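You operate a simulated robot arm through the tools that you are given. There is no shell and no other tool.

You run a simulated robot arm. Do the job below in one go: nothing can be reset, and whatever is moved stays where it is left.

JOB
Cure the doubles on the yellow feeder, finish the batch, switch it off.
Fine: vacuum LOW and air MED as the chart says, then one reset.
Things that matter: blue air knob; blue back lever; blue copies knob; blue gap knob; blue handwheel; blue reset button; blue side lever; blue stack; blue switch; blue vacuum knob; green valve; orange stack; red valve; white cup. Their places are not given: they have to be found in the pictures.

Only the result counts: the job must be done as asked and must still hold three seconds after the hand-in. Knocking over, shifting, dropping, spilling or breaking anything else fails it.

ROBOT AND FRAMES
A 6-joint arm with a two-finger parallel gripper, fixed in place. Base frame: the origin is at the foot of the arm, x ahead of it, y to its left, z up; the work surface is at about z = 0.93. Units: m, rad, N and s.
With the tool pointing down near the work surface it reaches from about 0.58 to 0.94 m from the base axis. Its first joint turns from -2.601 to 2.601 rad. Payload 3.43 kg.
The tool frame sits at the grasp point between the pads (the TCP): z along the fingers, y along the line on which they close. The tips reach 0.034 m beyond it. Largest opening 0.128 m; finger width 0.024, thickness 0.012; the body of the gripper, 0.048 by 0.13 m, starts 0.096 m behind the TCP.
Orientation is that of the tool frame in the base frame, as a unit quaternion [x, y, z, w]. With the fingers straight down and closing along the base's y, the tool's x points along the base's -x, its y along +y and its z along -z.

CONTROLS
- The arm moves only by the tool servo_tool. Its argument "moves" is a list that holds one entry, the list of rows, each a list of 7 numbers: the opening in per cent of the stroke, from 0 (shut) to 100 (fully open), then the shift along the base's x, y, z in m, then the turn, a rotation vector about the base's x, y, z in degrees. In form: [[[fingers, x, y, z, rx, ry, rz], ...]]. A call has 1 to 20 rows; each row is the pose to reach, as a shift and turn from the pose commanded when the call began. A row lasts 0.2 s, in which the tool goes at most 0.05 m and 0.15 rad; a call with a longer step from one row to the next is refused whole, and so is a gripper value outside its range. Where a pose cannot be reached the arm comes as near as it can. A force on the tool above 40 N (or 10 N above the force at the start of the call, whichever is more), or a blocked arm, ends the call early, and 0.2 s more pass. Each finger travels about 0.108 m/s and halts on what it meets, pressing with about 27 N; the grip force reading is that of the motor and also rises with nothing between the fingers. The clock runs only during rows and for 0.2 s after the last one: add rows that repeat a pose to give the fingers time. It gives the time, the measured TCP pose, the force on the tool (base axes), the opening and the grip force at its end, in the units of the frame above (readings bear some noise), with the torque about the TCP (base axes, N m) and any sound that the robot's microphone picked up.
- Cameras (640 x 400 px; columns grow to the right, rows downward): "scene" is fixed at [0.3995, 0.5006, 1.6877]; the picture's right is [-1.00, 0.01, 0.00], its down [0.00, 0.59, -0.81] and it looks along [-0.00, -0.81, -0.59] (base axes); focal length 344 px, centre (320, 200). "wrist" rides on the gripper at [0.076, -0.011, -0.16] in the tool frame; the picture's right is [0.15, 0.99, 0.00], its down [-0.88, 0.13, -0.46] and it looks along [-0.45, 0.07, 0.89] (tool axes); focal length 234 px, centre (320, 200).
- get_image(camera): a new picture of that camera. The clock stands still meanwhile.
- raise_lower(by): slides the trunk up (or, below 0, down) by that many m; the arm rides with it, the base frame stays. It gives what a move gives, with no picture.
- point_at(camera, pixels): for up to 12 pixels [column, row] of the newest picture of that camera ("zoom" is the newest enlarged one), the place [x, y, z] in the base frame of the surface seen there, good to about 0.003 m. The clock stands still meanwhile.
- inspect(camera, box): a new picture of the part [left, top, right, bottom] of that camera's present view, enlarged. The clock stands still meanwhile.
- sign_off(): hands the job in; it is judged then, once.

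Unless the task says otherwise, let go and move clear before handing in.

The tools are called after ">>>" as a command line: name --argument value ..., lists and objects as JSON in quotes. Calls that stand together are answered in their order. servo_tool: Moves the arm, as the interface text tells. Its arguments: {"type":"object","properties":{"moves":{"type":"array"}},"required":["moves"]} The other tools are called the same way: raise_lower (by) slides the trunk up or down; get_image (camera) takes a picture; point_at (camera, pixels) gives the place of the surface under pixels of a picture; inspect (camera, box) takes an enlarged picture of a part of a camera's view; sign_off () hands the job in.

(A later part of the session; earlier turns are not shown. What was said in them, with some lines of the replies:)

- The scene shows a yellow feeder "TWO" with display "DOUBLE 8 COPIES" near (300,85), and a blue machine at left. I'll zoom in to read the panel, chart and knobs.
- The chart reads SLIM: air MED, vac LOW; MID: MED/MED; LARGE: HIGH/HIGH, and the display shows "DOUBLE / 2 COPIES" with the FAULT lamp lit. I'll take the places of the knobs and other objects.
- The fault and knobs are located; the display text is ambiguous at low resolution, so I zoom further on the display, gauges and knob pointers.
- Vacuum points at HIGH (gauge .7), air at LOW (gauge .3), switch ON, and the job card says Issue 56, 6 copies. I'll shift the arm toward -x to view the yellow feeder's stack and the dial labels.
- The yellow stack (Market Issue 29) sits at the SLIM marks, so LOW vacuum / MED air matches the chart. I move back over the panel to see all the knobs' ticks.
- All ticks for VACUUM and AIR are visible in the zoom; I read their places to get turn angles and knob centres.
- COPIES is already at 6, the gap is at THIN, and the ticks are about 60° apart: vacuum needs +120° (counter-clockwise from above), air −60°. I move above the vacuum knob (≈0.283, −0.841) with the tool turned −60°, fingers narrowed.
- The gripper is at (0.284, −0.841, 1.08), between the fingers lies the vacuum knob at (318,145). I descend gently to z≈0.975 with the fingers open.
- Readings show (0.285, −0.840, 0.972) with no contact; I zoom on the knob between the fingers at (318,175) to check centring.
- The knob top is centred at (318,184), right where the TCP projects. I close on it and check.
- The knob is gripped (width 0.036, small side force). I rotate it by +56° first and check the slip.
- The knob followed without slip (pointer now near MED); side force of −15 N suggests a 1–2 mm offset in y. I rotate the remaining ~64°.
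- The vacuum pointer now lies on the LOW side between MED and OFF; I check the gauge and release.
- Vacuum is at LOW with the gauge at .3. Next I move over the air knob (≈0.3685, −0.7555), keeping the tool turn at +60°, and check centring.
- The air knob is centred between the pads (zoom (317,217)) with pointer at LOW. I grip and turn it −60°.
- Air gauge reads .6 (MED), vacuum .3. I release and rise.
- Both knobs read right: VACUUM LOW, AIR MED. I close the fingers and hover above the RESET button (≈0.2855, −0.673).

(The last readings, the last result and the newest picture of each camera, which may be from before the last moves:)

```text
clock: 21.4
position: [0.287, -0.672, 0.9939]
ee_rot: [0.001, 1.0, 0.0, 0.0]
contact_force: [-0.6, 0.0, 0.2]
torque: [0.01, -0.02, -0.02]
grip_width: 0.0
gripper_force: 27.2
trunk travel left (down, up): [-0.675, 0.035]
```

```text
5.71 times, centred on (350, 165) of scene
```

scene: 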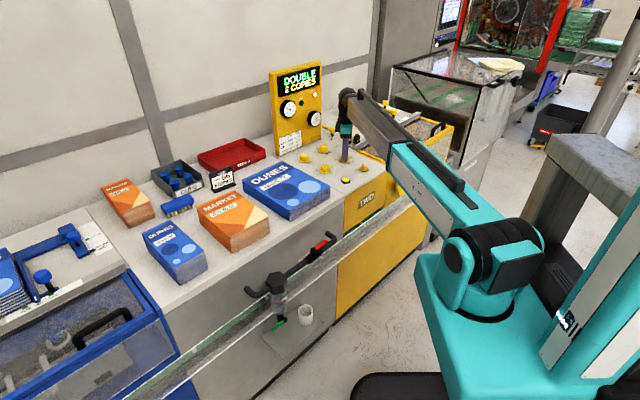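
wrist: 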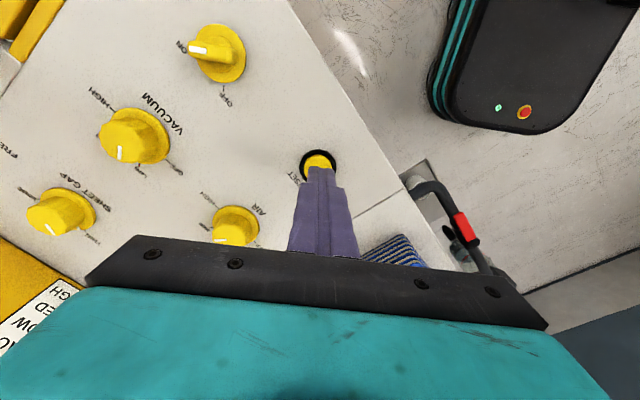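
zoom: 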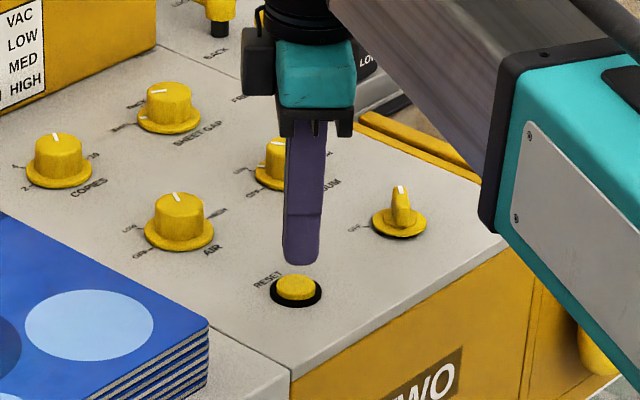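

The button (centre (318,167)) lies right under the closed tips at z≈0.96. I press straight down once, and then lift.

>>> servo_tool --moves '[[[0, 0, 0, -0.012, 0, 0, 0], [0, 0, 0, -0.02, 0, 0, 0], [0, 0, 0, -0.024, 0, 0, 0], [0, 0, 0, -0.027, 0, 0, 0]]]'

>>> inspect --camera "scene" --box '[264, 62, 344, 130]'

>>> inspect --camera "scene" --box '[300, 130, 400, 200]'

```text
clock: 22.4
position: [0.2864, -0.6715, 0.9689]
ee_rot: [0.0, 1.0, -0.001, 0.001]
contact_force: [2.3, 1.3, 15.8]
torque: [0.08, -0.08, -0.12]
grip_width: 0.0003
gripper_force: 27.3
trunk travel left (down, up): [-0.675, 0.035]
heard: click
```

```text
5.88 times, centred on (304, 96) of scene
```

zoom: 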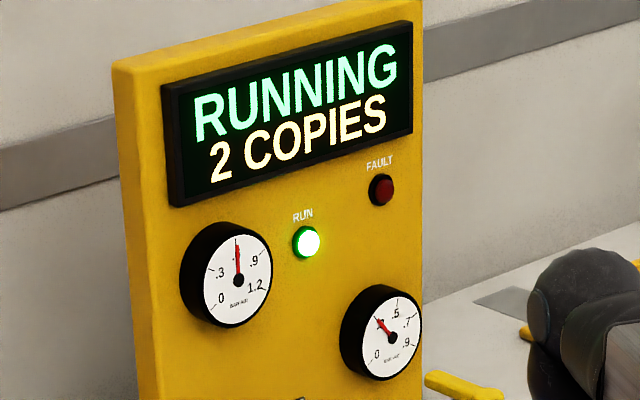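

```text
5.71 times, centred on (350, 165) of scene
```

zoom: 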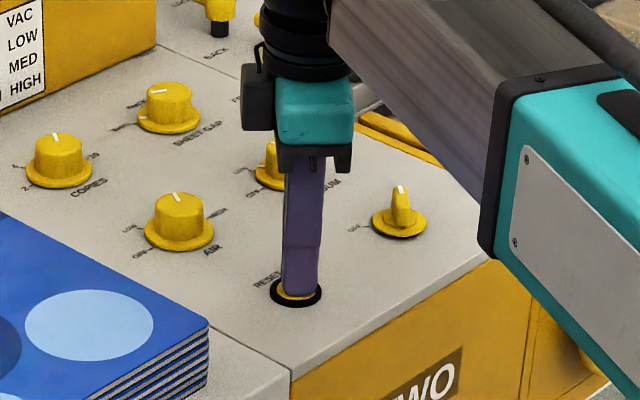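

A click was heard, the RUN lamp is lit and the display reads "RUNNING / 2 COPIES". I lift off and let the batch run.

>>> servo_tool --moves '[[[0, 0, 0, 0.03, 0, 0, 0], [0, 0, 0, 0.06, 0, 0, 0], [0, 0, 0, 0.1, 0, 0, 0], [0, 0, 0, 0.1, 0, 0, 0], [0, 0, 0, 0.1, 0, 0, 0]]]'

>>> inspect --camera "scene" --box '[264, 62, 344, 130]'

>>> get_image --camera "wrist"

```text
clock: 23.6
position: [0.2902, -0.6667, 1.0641]
ee_rot: [0.0, 1.0, 0.0, 0.0]
contact_force: [-0.2, 0.0, -0.2]
torque: [-0.04, 0.02, 0.02]
grip_width: 0.0002
gripper_force: 27.0
trunk travel left (down, up): [-0.675, 0.035]
```

```text
5.88 times, centred on (304, 96) of scene
```

zoom: 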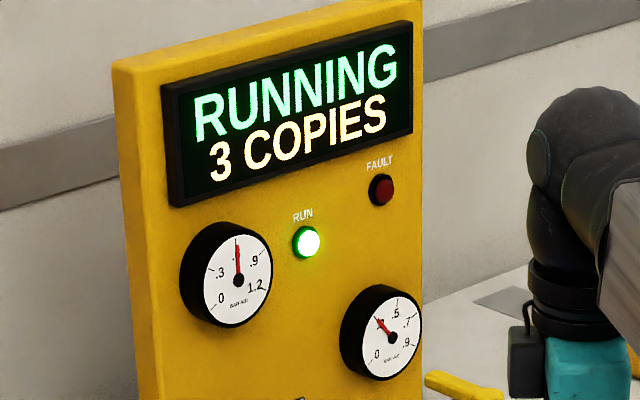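

```text
taken
```

wrist: 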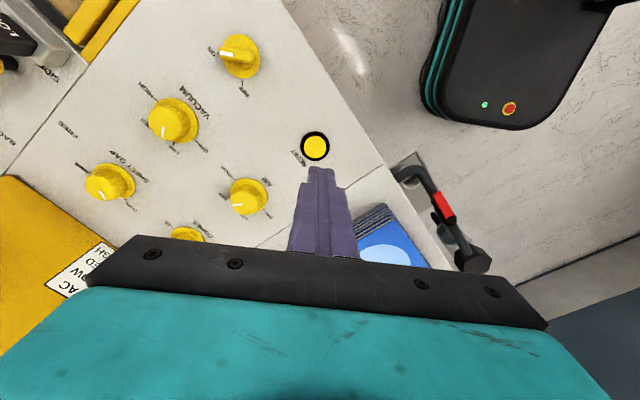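

The count is 3 and running. While it runs, I look closely at the switch at (240,55).

>>> inspect --camera "wrist" --box '[192, 20, 288, 80]'

>>> point_at --camera "zoom" --pixels '[[320, 200], [240, 200], [160, 200], [280, 235], [400, 230]]'

>>> servo_tool --moves '[[[20, 0, 0, 0.03, 0, 0, 0], [30, 0, 0, 0.05, 0, 0, 0], [40, 0, 0, 0.05, 0, 0, 0], [40, 0, 0, 0.05, 0, 0, 0], [40, 0, 0, 0.05, 0, 0, 0], [40, 0, 0, 0.05, 0, 0, 0]]]'

>>> inspect --camera "scene" --box '[264, 62, 344, 130]'

```text
6.67 times, centred on (240, 50) of wrist
```

zoom: 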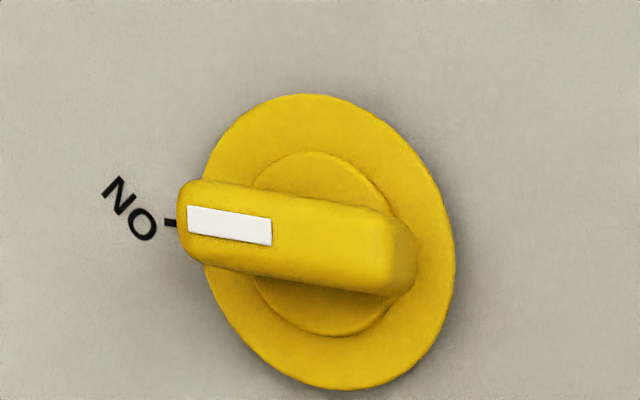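

```text
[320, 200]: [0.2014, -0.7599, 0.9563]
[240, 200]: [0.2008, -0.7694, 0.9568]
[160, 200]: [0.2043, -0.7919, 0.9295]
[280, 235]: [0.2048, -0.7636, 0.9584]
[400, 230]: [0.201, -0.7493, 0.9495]
```

```text
clock: 25.0
position: [0.2884, -0.6698, 1.1159]
ee_rot: [0.001, 1.0, 0.0, 0.001]
contact_force: [0.5, 0.1, 0.8]
torque: [-0.01, -0.03, 0.0]
grip_width: 0.0512
gripper_force: 0.0
trunk travel left (down, up): [-0.675, 0.035]
```

```text
5.88 times, centred on (304, 96) of scene
```

zoom: 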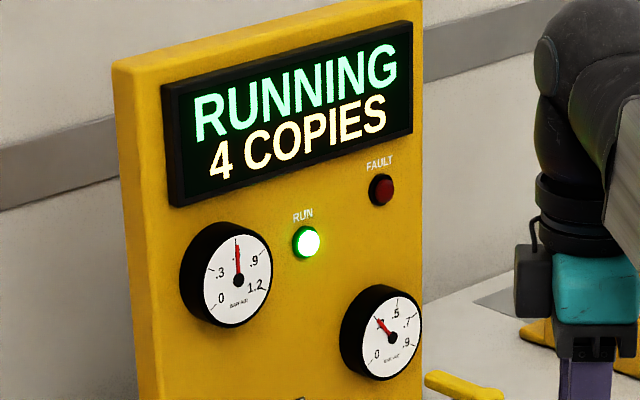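

4 copies done so far. I move above the switch (0.203, −0.759) turning the tool −105° so the pads straddle its handle, staying high until the batch ends.

>>> servo_tool --moves '[[[40, -0.006, -0.006, 0, 0, 0, -7.5], [40, -0.012, -0.012, 0, 0, 0, -15], [40, -0.018, -0.018, 0, 0, 0, -22.5], [40, -0.024, -0.024, 0, 0, 0, -30], [40, -0.03, -0.031, 0, 0, 0, -37.5], [40, -0.036, -0.038, 0, 0, 0, -45], [40, -0.042, -0.044, 0, 0, 0, -52.5], [40, -0.048, -0.05, 0, 0, 0, -60], [40, -0.054, -0.056, 0, 0, 0, -67.5], [40, -0.06, -0.062, 0, 0, 0, -75], [40, -0.066, -0.068, 0, 0, 0, -82.5], [40, -0.072, -0.074, 0, 0, 0, -90], [40, -0.078, -0.08, 0, 0, 0, -97.5], [40, -0.0825, -0.086, 0, 0, 0, -105], [40, -0.0825, -0.086, -0.03, 0, 0, -105], [40, -0.0825, -0.086, -0.03, 0, 0, -105]]]'

>>> inspect --camera "scene" --box '[264, 62, 344, 130]'

>>> get_image --camera "wrist"

>>> inspect --camera "wrist" --box '[240, 100, 400, 200]'

```text
clock: 28.4
position: [0.2019, -0.7592, 1.0848]
ee_rot: [0.793, 0.609, 0.0, 0.0]
contact_force: [0.8, 0.6, 0.2]
torque: [-0.01, 0.0, 0.0]
grip_width: 0.0512
gripper_force: 0.1
trunk travel left (down, up): [-0.675, 0.035]
```

```text
5.88 times, centred on (304, 96) of scene
```

zoom: 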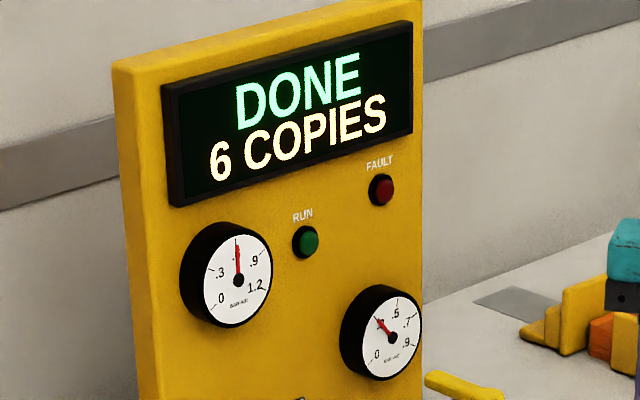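

```text
taken
```

wrist: 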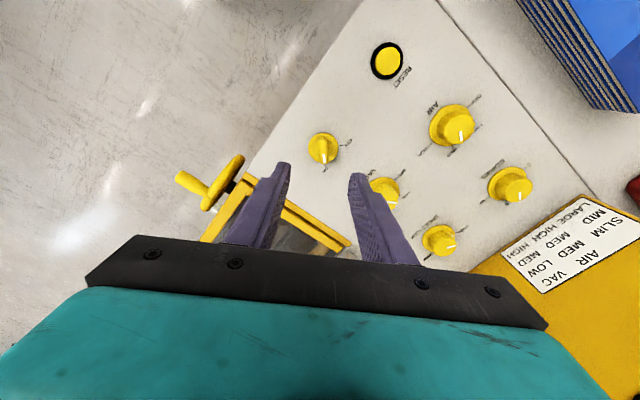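

```text
4.00 times, centred on (320, 150) of wrist
```

zoom: 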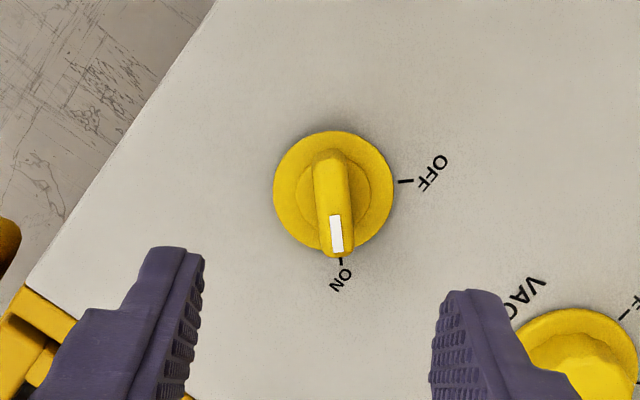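

The display reads DONE / 6 COPIES, so the switch may go off. The handle is about 15° off my pad direction; I read ticks for the exact centre.

>>> point_at --camera "zoom" --pixels '[[341, 262], [403, 181], [332, 160], [336, 200], [337, 245], [285, 190], [385, 190], [333, 135]]'

```text
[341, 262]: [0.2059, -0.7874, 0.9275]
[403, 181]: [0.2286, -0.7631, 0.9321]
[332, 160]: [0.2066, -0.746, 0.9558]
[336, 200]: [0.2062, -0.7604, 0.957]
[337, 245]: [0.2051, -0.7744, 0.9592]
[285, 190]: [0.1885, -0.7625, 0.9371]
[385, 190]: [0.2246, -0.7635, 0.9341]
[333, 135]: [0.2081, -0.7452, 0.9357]
```

Handle lies along y with centre ≈(0.206, −0.761), ON at −90°, OFF at 0°. I turn +15° to align, then descend over it.

>>> servo_tool --moves '[[[40, 0.0015, -0.001, 0, 0, 0, 7.5], [40, 0.003, -0.002, 0, 0, 0, 15], [40, 0.003, -0.002, -0.03, 0, 0, 15], [40, 0.003, -0.002, -0.06, 0, 0, 15], [40, 0.003, -0.002, -0.08, 0, 0, 15], [40, 0.003, -0.002, -0.08, 0, 0, 15]]]'

>>> get_image --camera "wrist"

>>> inspect --camera "wrist" --box '[240, 110, 400, 210]'

>>> inspect --camera "scene" --box '[310, 110, 430, 200]'

```text
clock: 29.8
position: [0.2077, -0.7604, 1.0063]
ee_rot: [0.707, 0.707, 0.0, 0.0]
contact_force: [0.0, -0.6, -0.6]
torque: [0.01, -0.01, -0.02]
grip_width: 0.0513
gripper_force: 0.0
trunk travel left (down, up): [-0.675, 0.035]
```

```text
taken
```

wrist: 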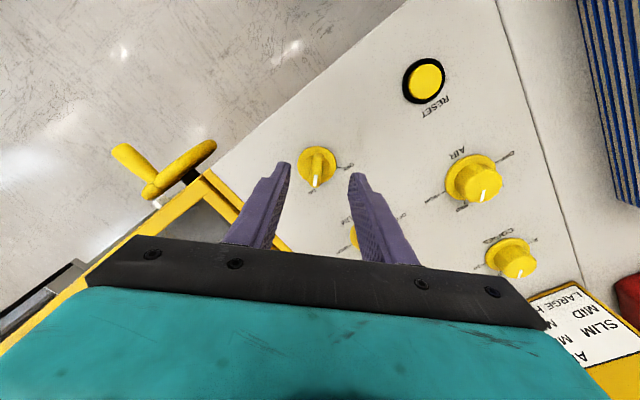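

```text
4.00 times, centred on (320, 160) of wrist
```

zoom: 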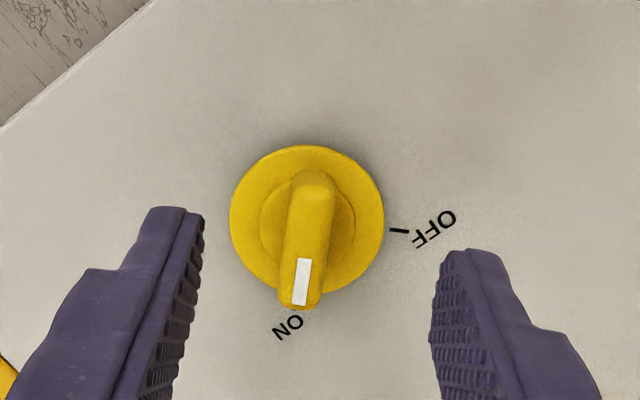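

```text
4.44 times, centred on (370, 155) of scene
```

zoom: 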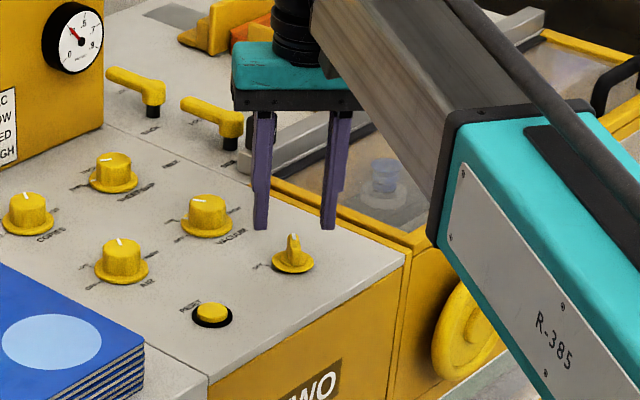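

Alignment is good; the handle is ~2 mm to the left of centre, so I correct slightly and descend to z≈0.978.

>>> servo_tool --moves '[[[40, -0.002, 0, -0.012, 0, 0, 0], [40, -0.002, 0, -0.022, 0, 0, 0], [40, -0.002, 0, -0.03, 0, 0, 0], [40, -0.002, 0, -0.03, 0, 0, 0]]]'

>>> inspect --camera "wrist" --box '[240, 130, 400, 230]'

```text
clock: 30.8
position: [0.2036, -0.7609, 0.9761]
ee_rot: [0.707, 0.707, 0.0, -0.001]
contact_force: [0.5, -0.3, 0.7]
torque: [0.02, -0.03, -0.02]
grip_width: 0.0511
gripper_force: 0.1
trunk travel left (down, up): [-0.675, 0.035]
```

```text
4.00 times, centred on (320, 180) of wrist
```

zoom: 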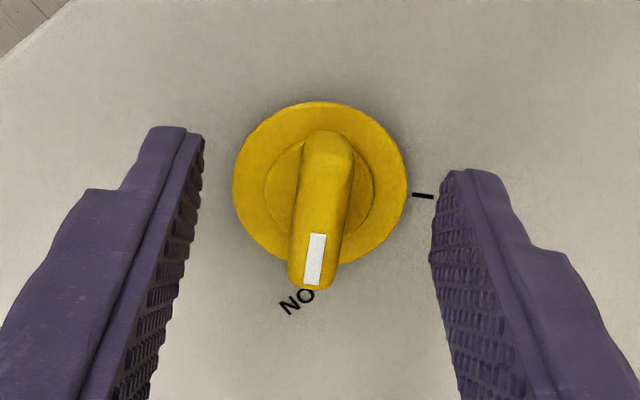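

The handle is centred between the pads. I grip it and turn +90° toward OFF.

>>> servo_tool --moves '[[[20, 0, 0, 0, 0, 0, 0], [0, 0, 0, 0, 0, 0, 0], [0, 0, 0, 0, 0, 0, 0], [0, 0, 0, 0, 0, 0, 7.5], [0, 0, 0, 0, 0, 0, 15], [0, 0, 0, 0, 0, 0, 22.5], [0, 0, 0, 0, 0, 0, 30], [0, 0, 0, 0, 0, 0, 37.5], [0, 0, 0, 0, 0, 0, 45], [0, 0, 0, 0, 0, 0, 52.5], [0, 0, 0, 0, 0, 0, 60], [0, 0, 0, 0, 0, 0, 67.5], [0, 0, 0, 0, 0, 0, 75], [0, 0, 0, 0, 0, 0, 82.5], [0, 0, 0, 0, 0, 0, 90], [0, 0, 0, 0, 0, 0, 90]]]'

>>> inspect --camera "wrist" --box '[240, 130, 400, 230]'

>>> inspect --camera "scene" --box '[264, 62, 384, 180]'

```text
clock: 34.2
position: [0.2029, -0.763, 0.9762]
ee_rot: [-0.001, 1.0, -0.004, 0.0]
contact_force: [-12.0, -25.6, 19.0]
torque: [-0.26, -0.05, -0.09]
grip_width: 0.011
gripper_force: 44.9
trunk travel left (down, up): [-0.675, 0.035]
```

```text
4.00 times, centred on (320, 180) of wrist
```

zoom: 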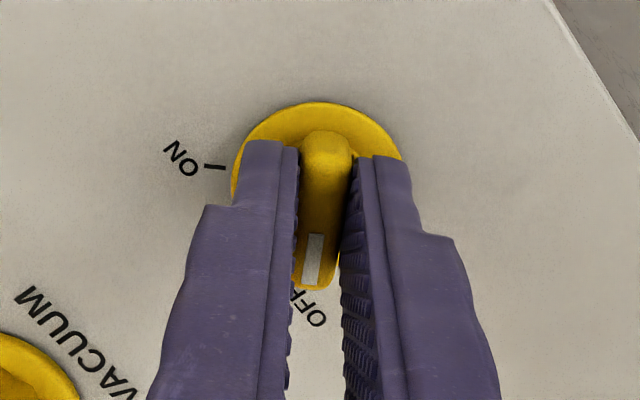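

```text
3.39 times, centred on (324, 121) of scene
```

zoom: 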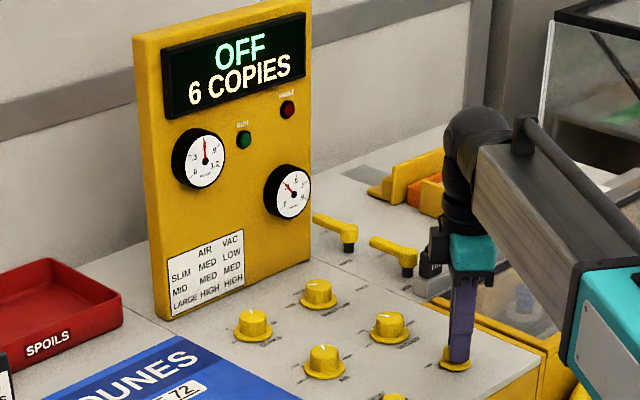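

The handle points to OFF and the display reads "OFF / 6 COPIES". I open, rise and move clear.

>>> servo_tool --moves '[[[15, 0, 0, 0, 0, 0, 0], [40, 0, 0, 0, 0, 0, 0], [40, 0, 0, 0, 0, 0, 0], [40, 0, 0, 0.03, 0, 0, 0], [40, 0, 0, 0.07, 0, 0, 0], [40, 0, 0, 0.11, 0, 0, 0], [40, 0, 0.03, 0.15, 0, 0, 0], [40, 0, 0.06, 0.18, 0, 0, 0], [40, 0, 0.1, 0.2, 0, 0, 0], [40, 0, 0.1, 0.2, 0, 0, 0]]]'

>>> get_image --camera "scene"

>>> inspect --camera "scene" --box '[264, 62, 384, 190]'

>>> get_image --camera "wrist"

>>> inspect --camera "wrist" --box '[100, 60, 340, 240]'

```text
clock: 36.4
position: [0.2032, -0.6595, 1.1748]
ee_rot: [0.0, 1.0, 0.0, 0.0]
contact_force: [-1.0, -0.4, 0.3]
torque: [0.05, 0.01, -0.02]
grip_width: 0.0514
gripper_force: 0.0
trunk travel left (down, up): [-0.675, 0.035]
```

```text
taken
```

scene: 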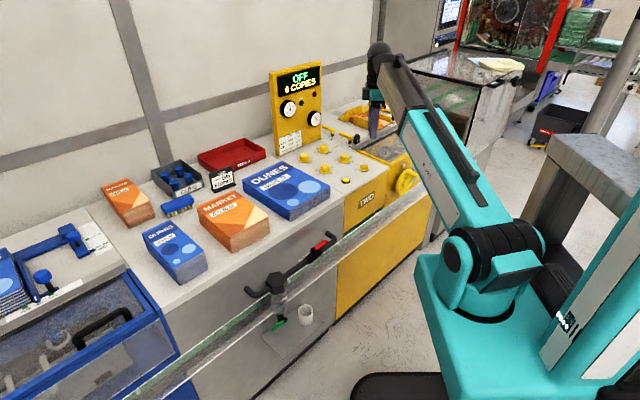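

```text
3.12 times, centred on (324, 126) of scene
```

zoom: 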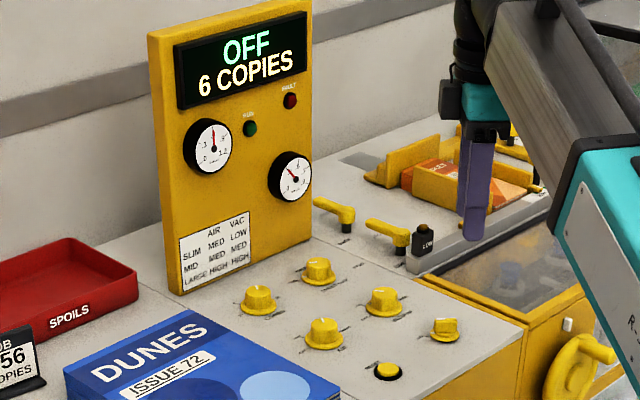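

```text
taken
```

wrist: 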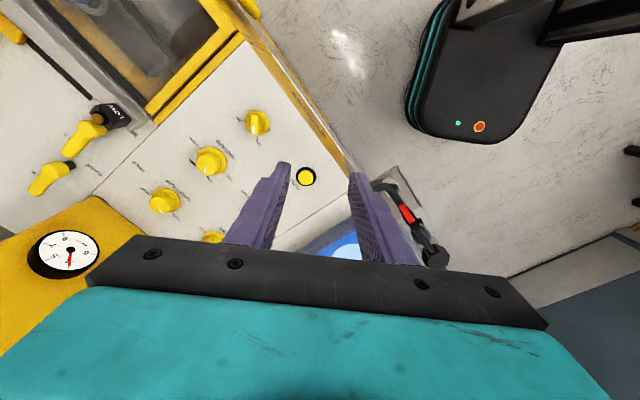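

```text
2.22 times, centred on (220, 150) of wrist
```

zoom: 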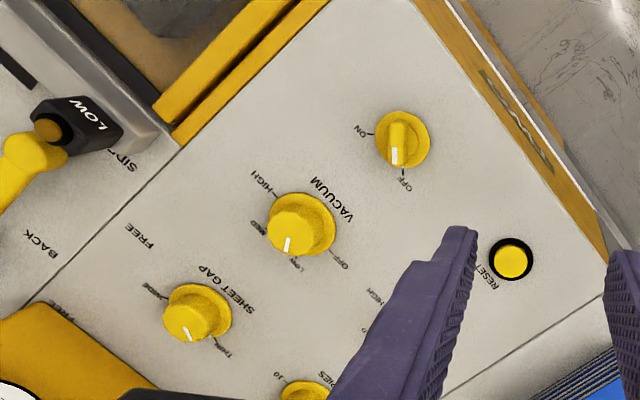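

The display reads OFF / 6 COPIES, the fault lamp is out, VACUUM is at LOW and the switch at OFF. AIR was last seen at MED (gauge .6). Nothing else has moved and the arm is clear, so I hand in.

>>> sign_off

```text
The job is handed in.
```

The yellow feeder has finished its batch with no further doubles and is switched off. Its display reads "OFF / 6 COPIES" and the fault lamp is out.

- **Settings:** The stack sits at the SLIM marks, so I set vacuum from HIGH to LOW (gauge .3) and air from LOW to MED (gauge .6), as the chart says.
- **Reset:** I pressed it once. The feeder went to RUNNING, counted from 2 up to 6 copies and showed DONE.
- **Left alone:** The copies knob was already at 6. I did not touch the sheet gap, side and back levers, valves, stacks or anything on the blue feeder.

The job card reads Issue 56, 6 copies, but the stack in the yellow feeder is Market Issue 29. I took the card as not relevant to your request and did not change the stack.
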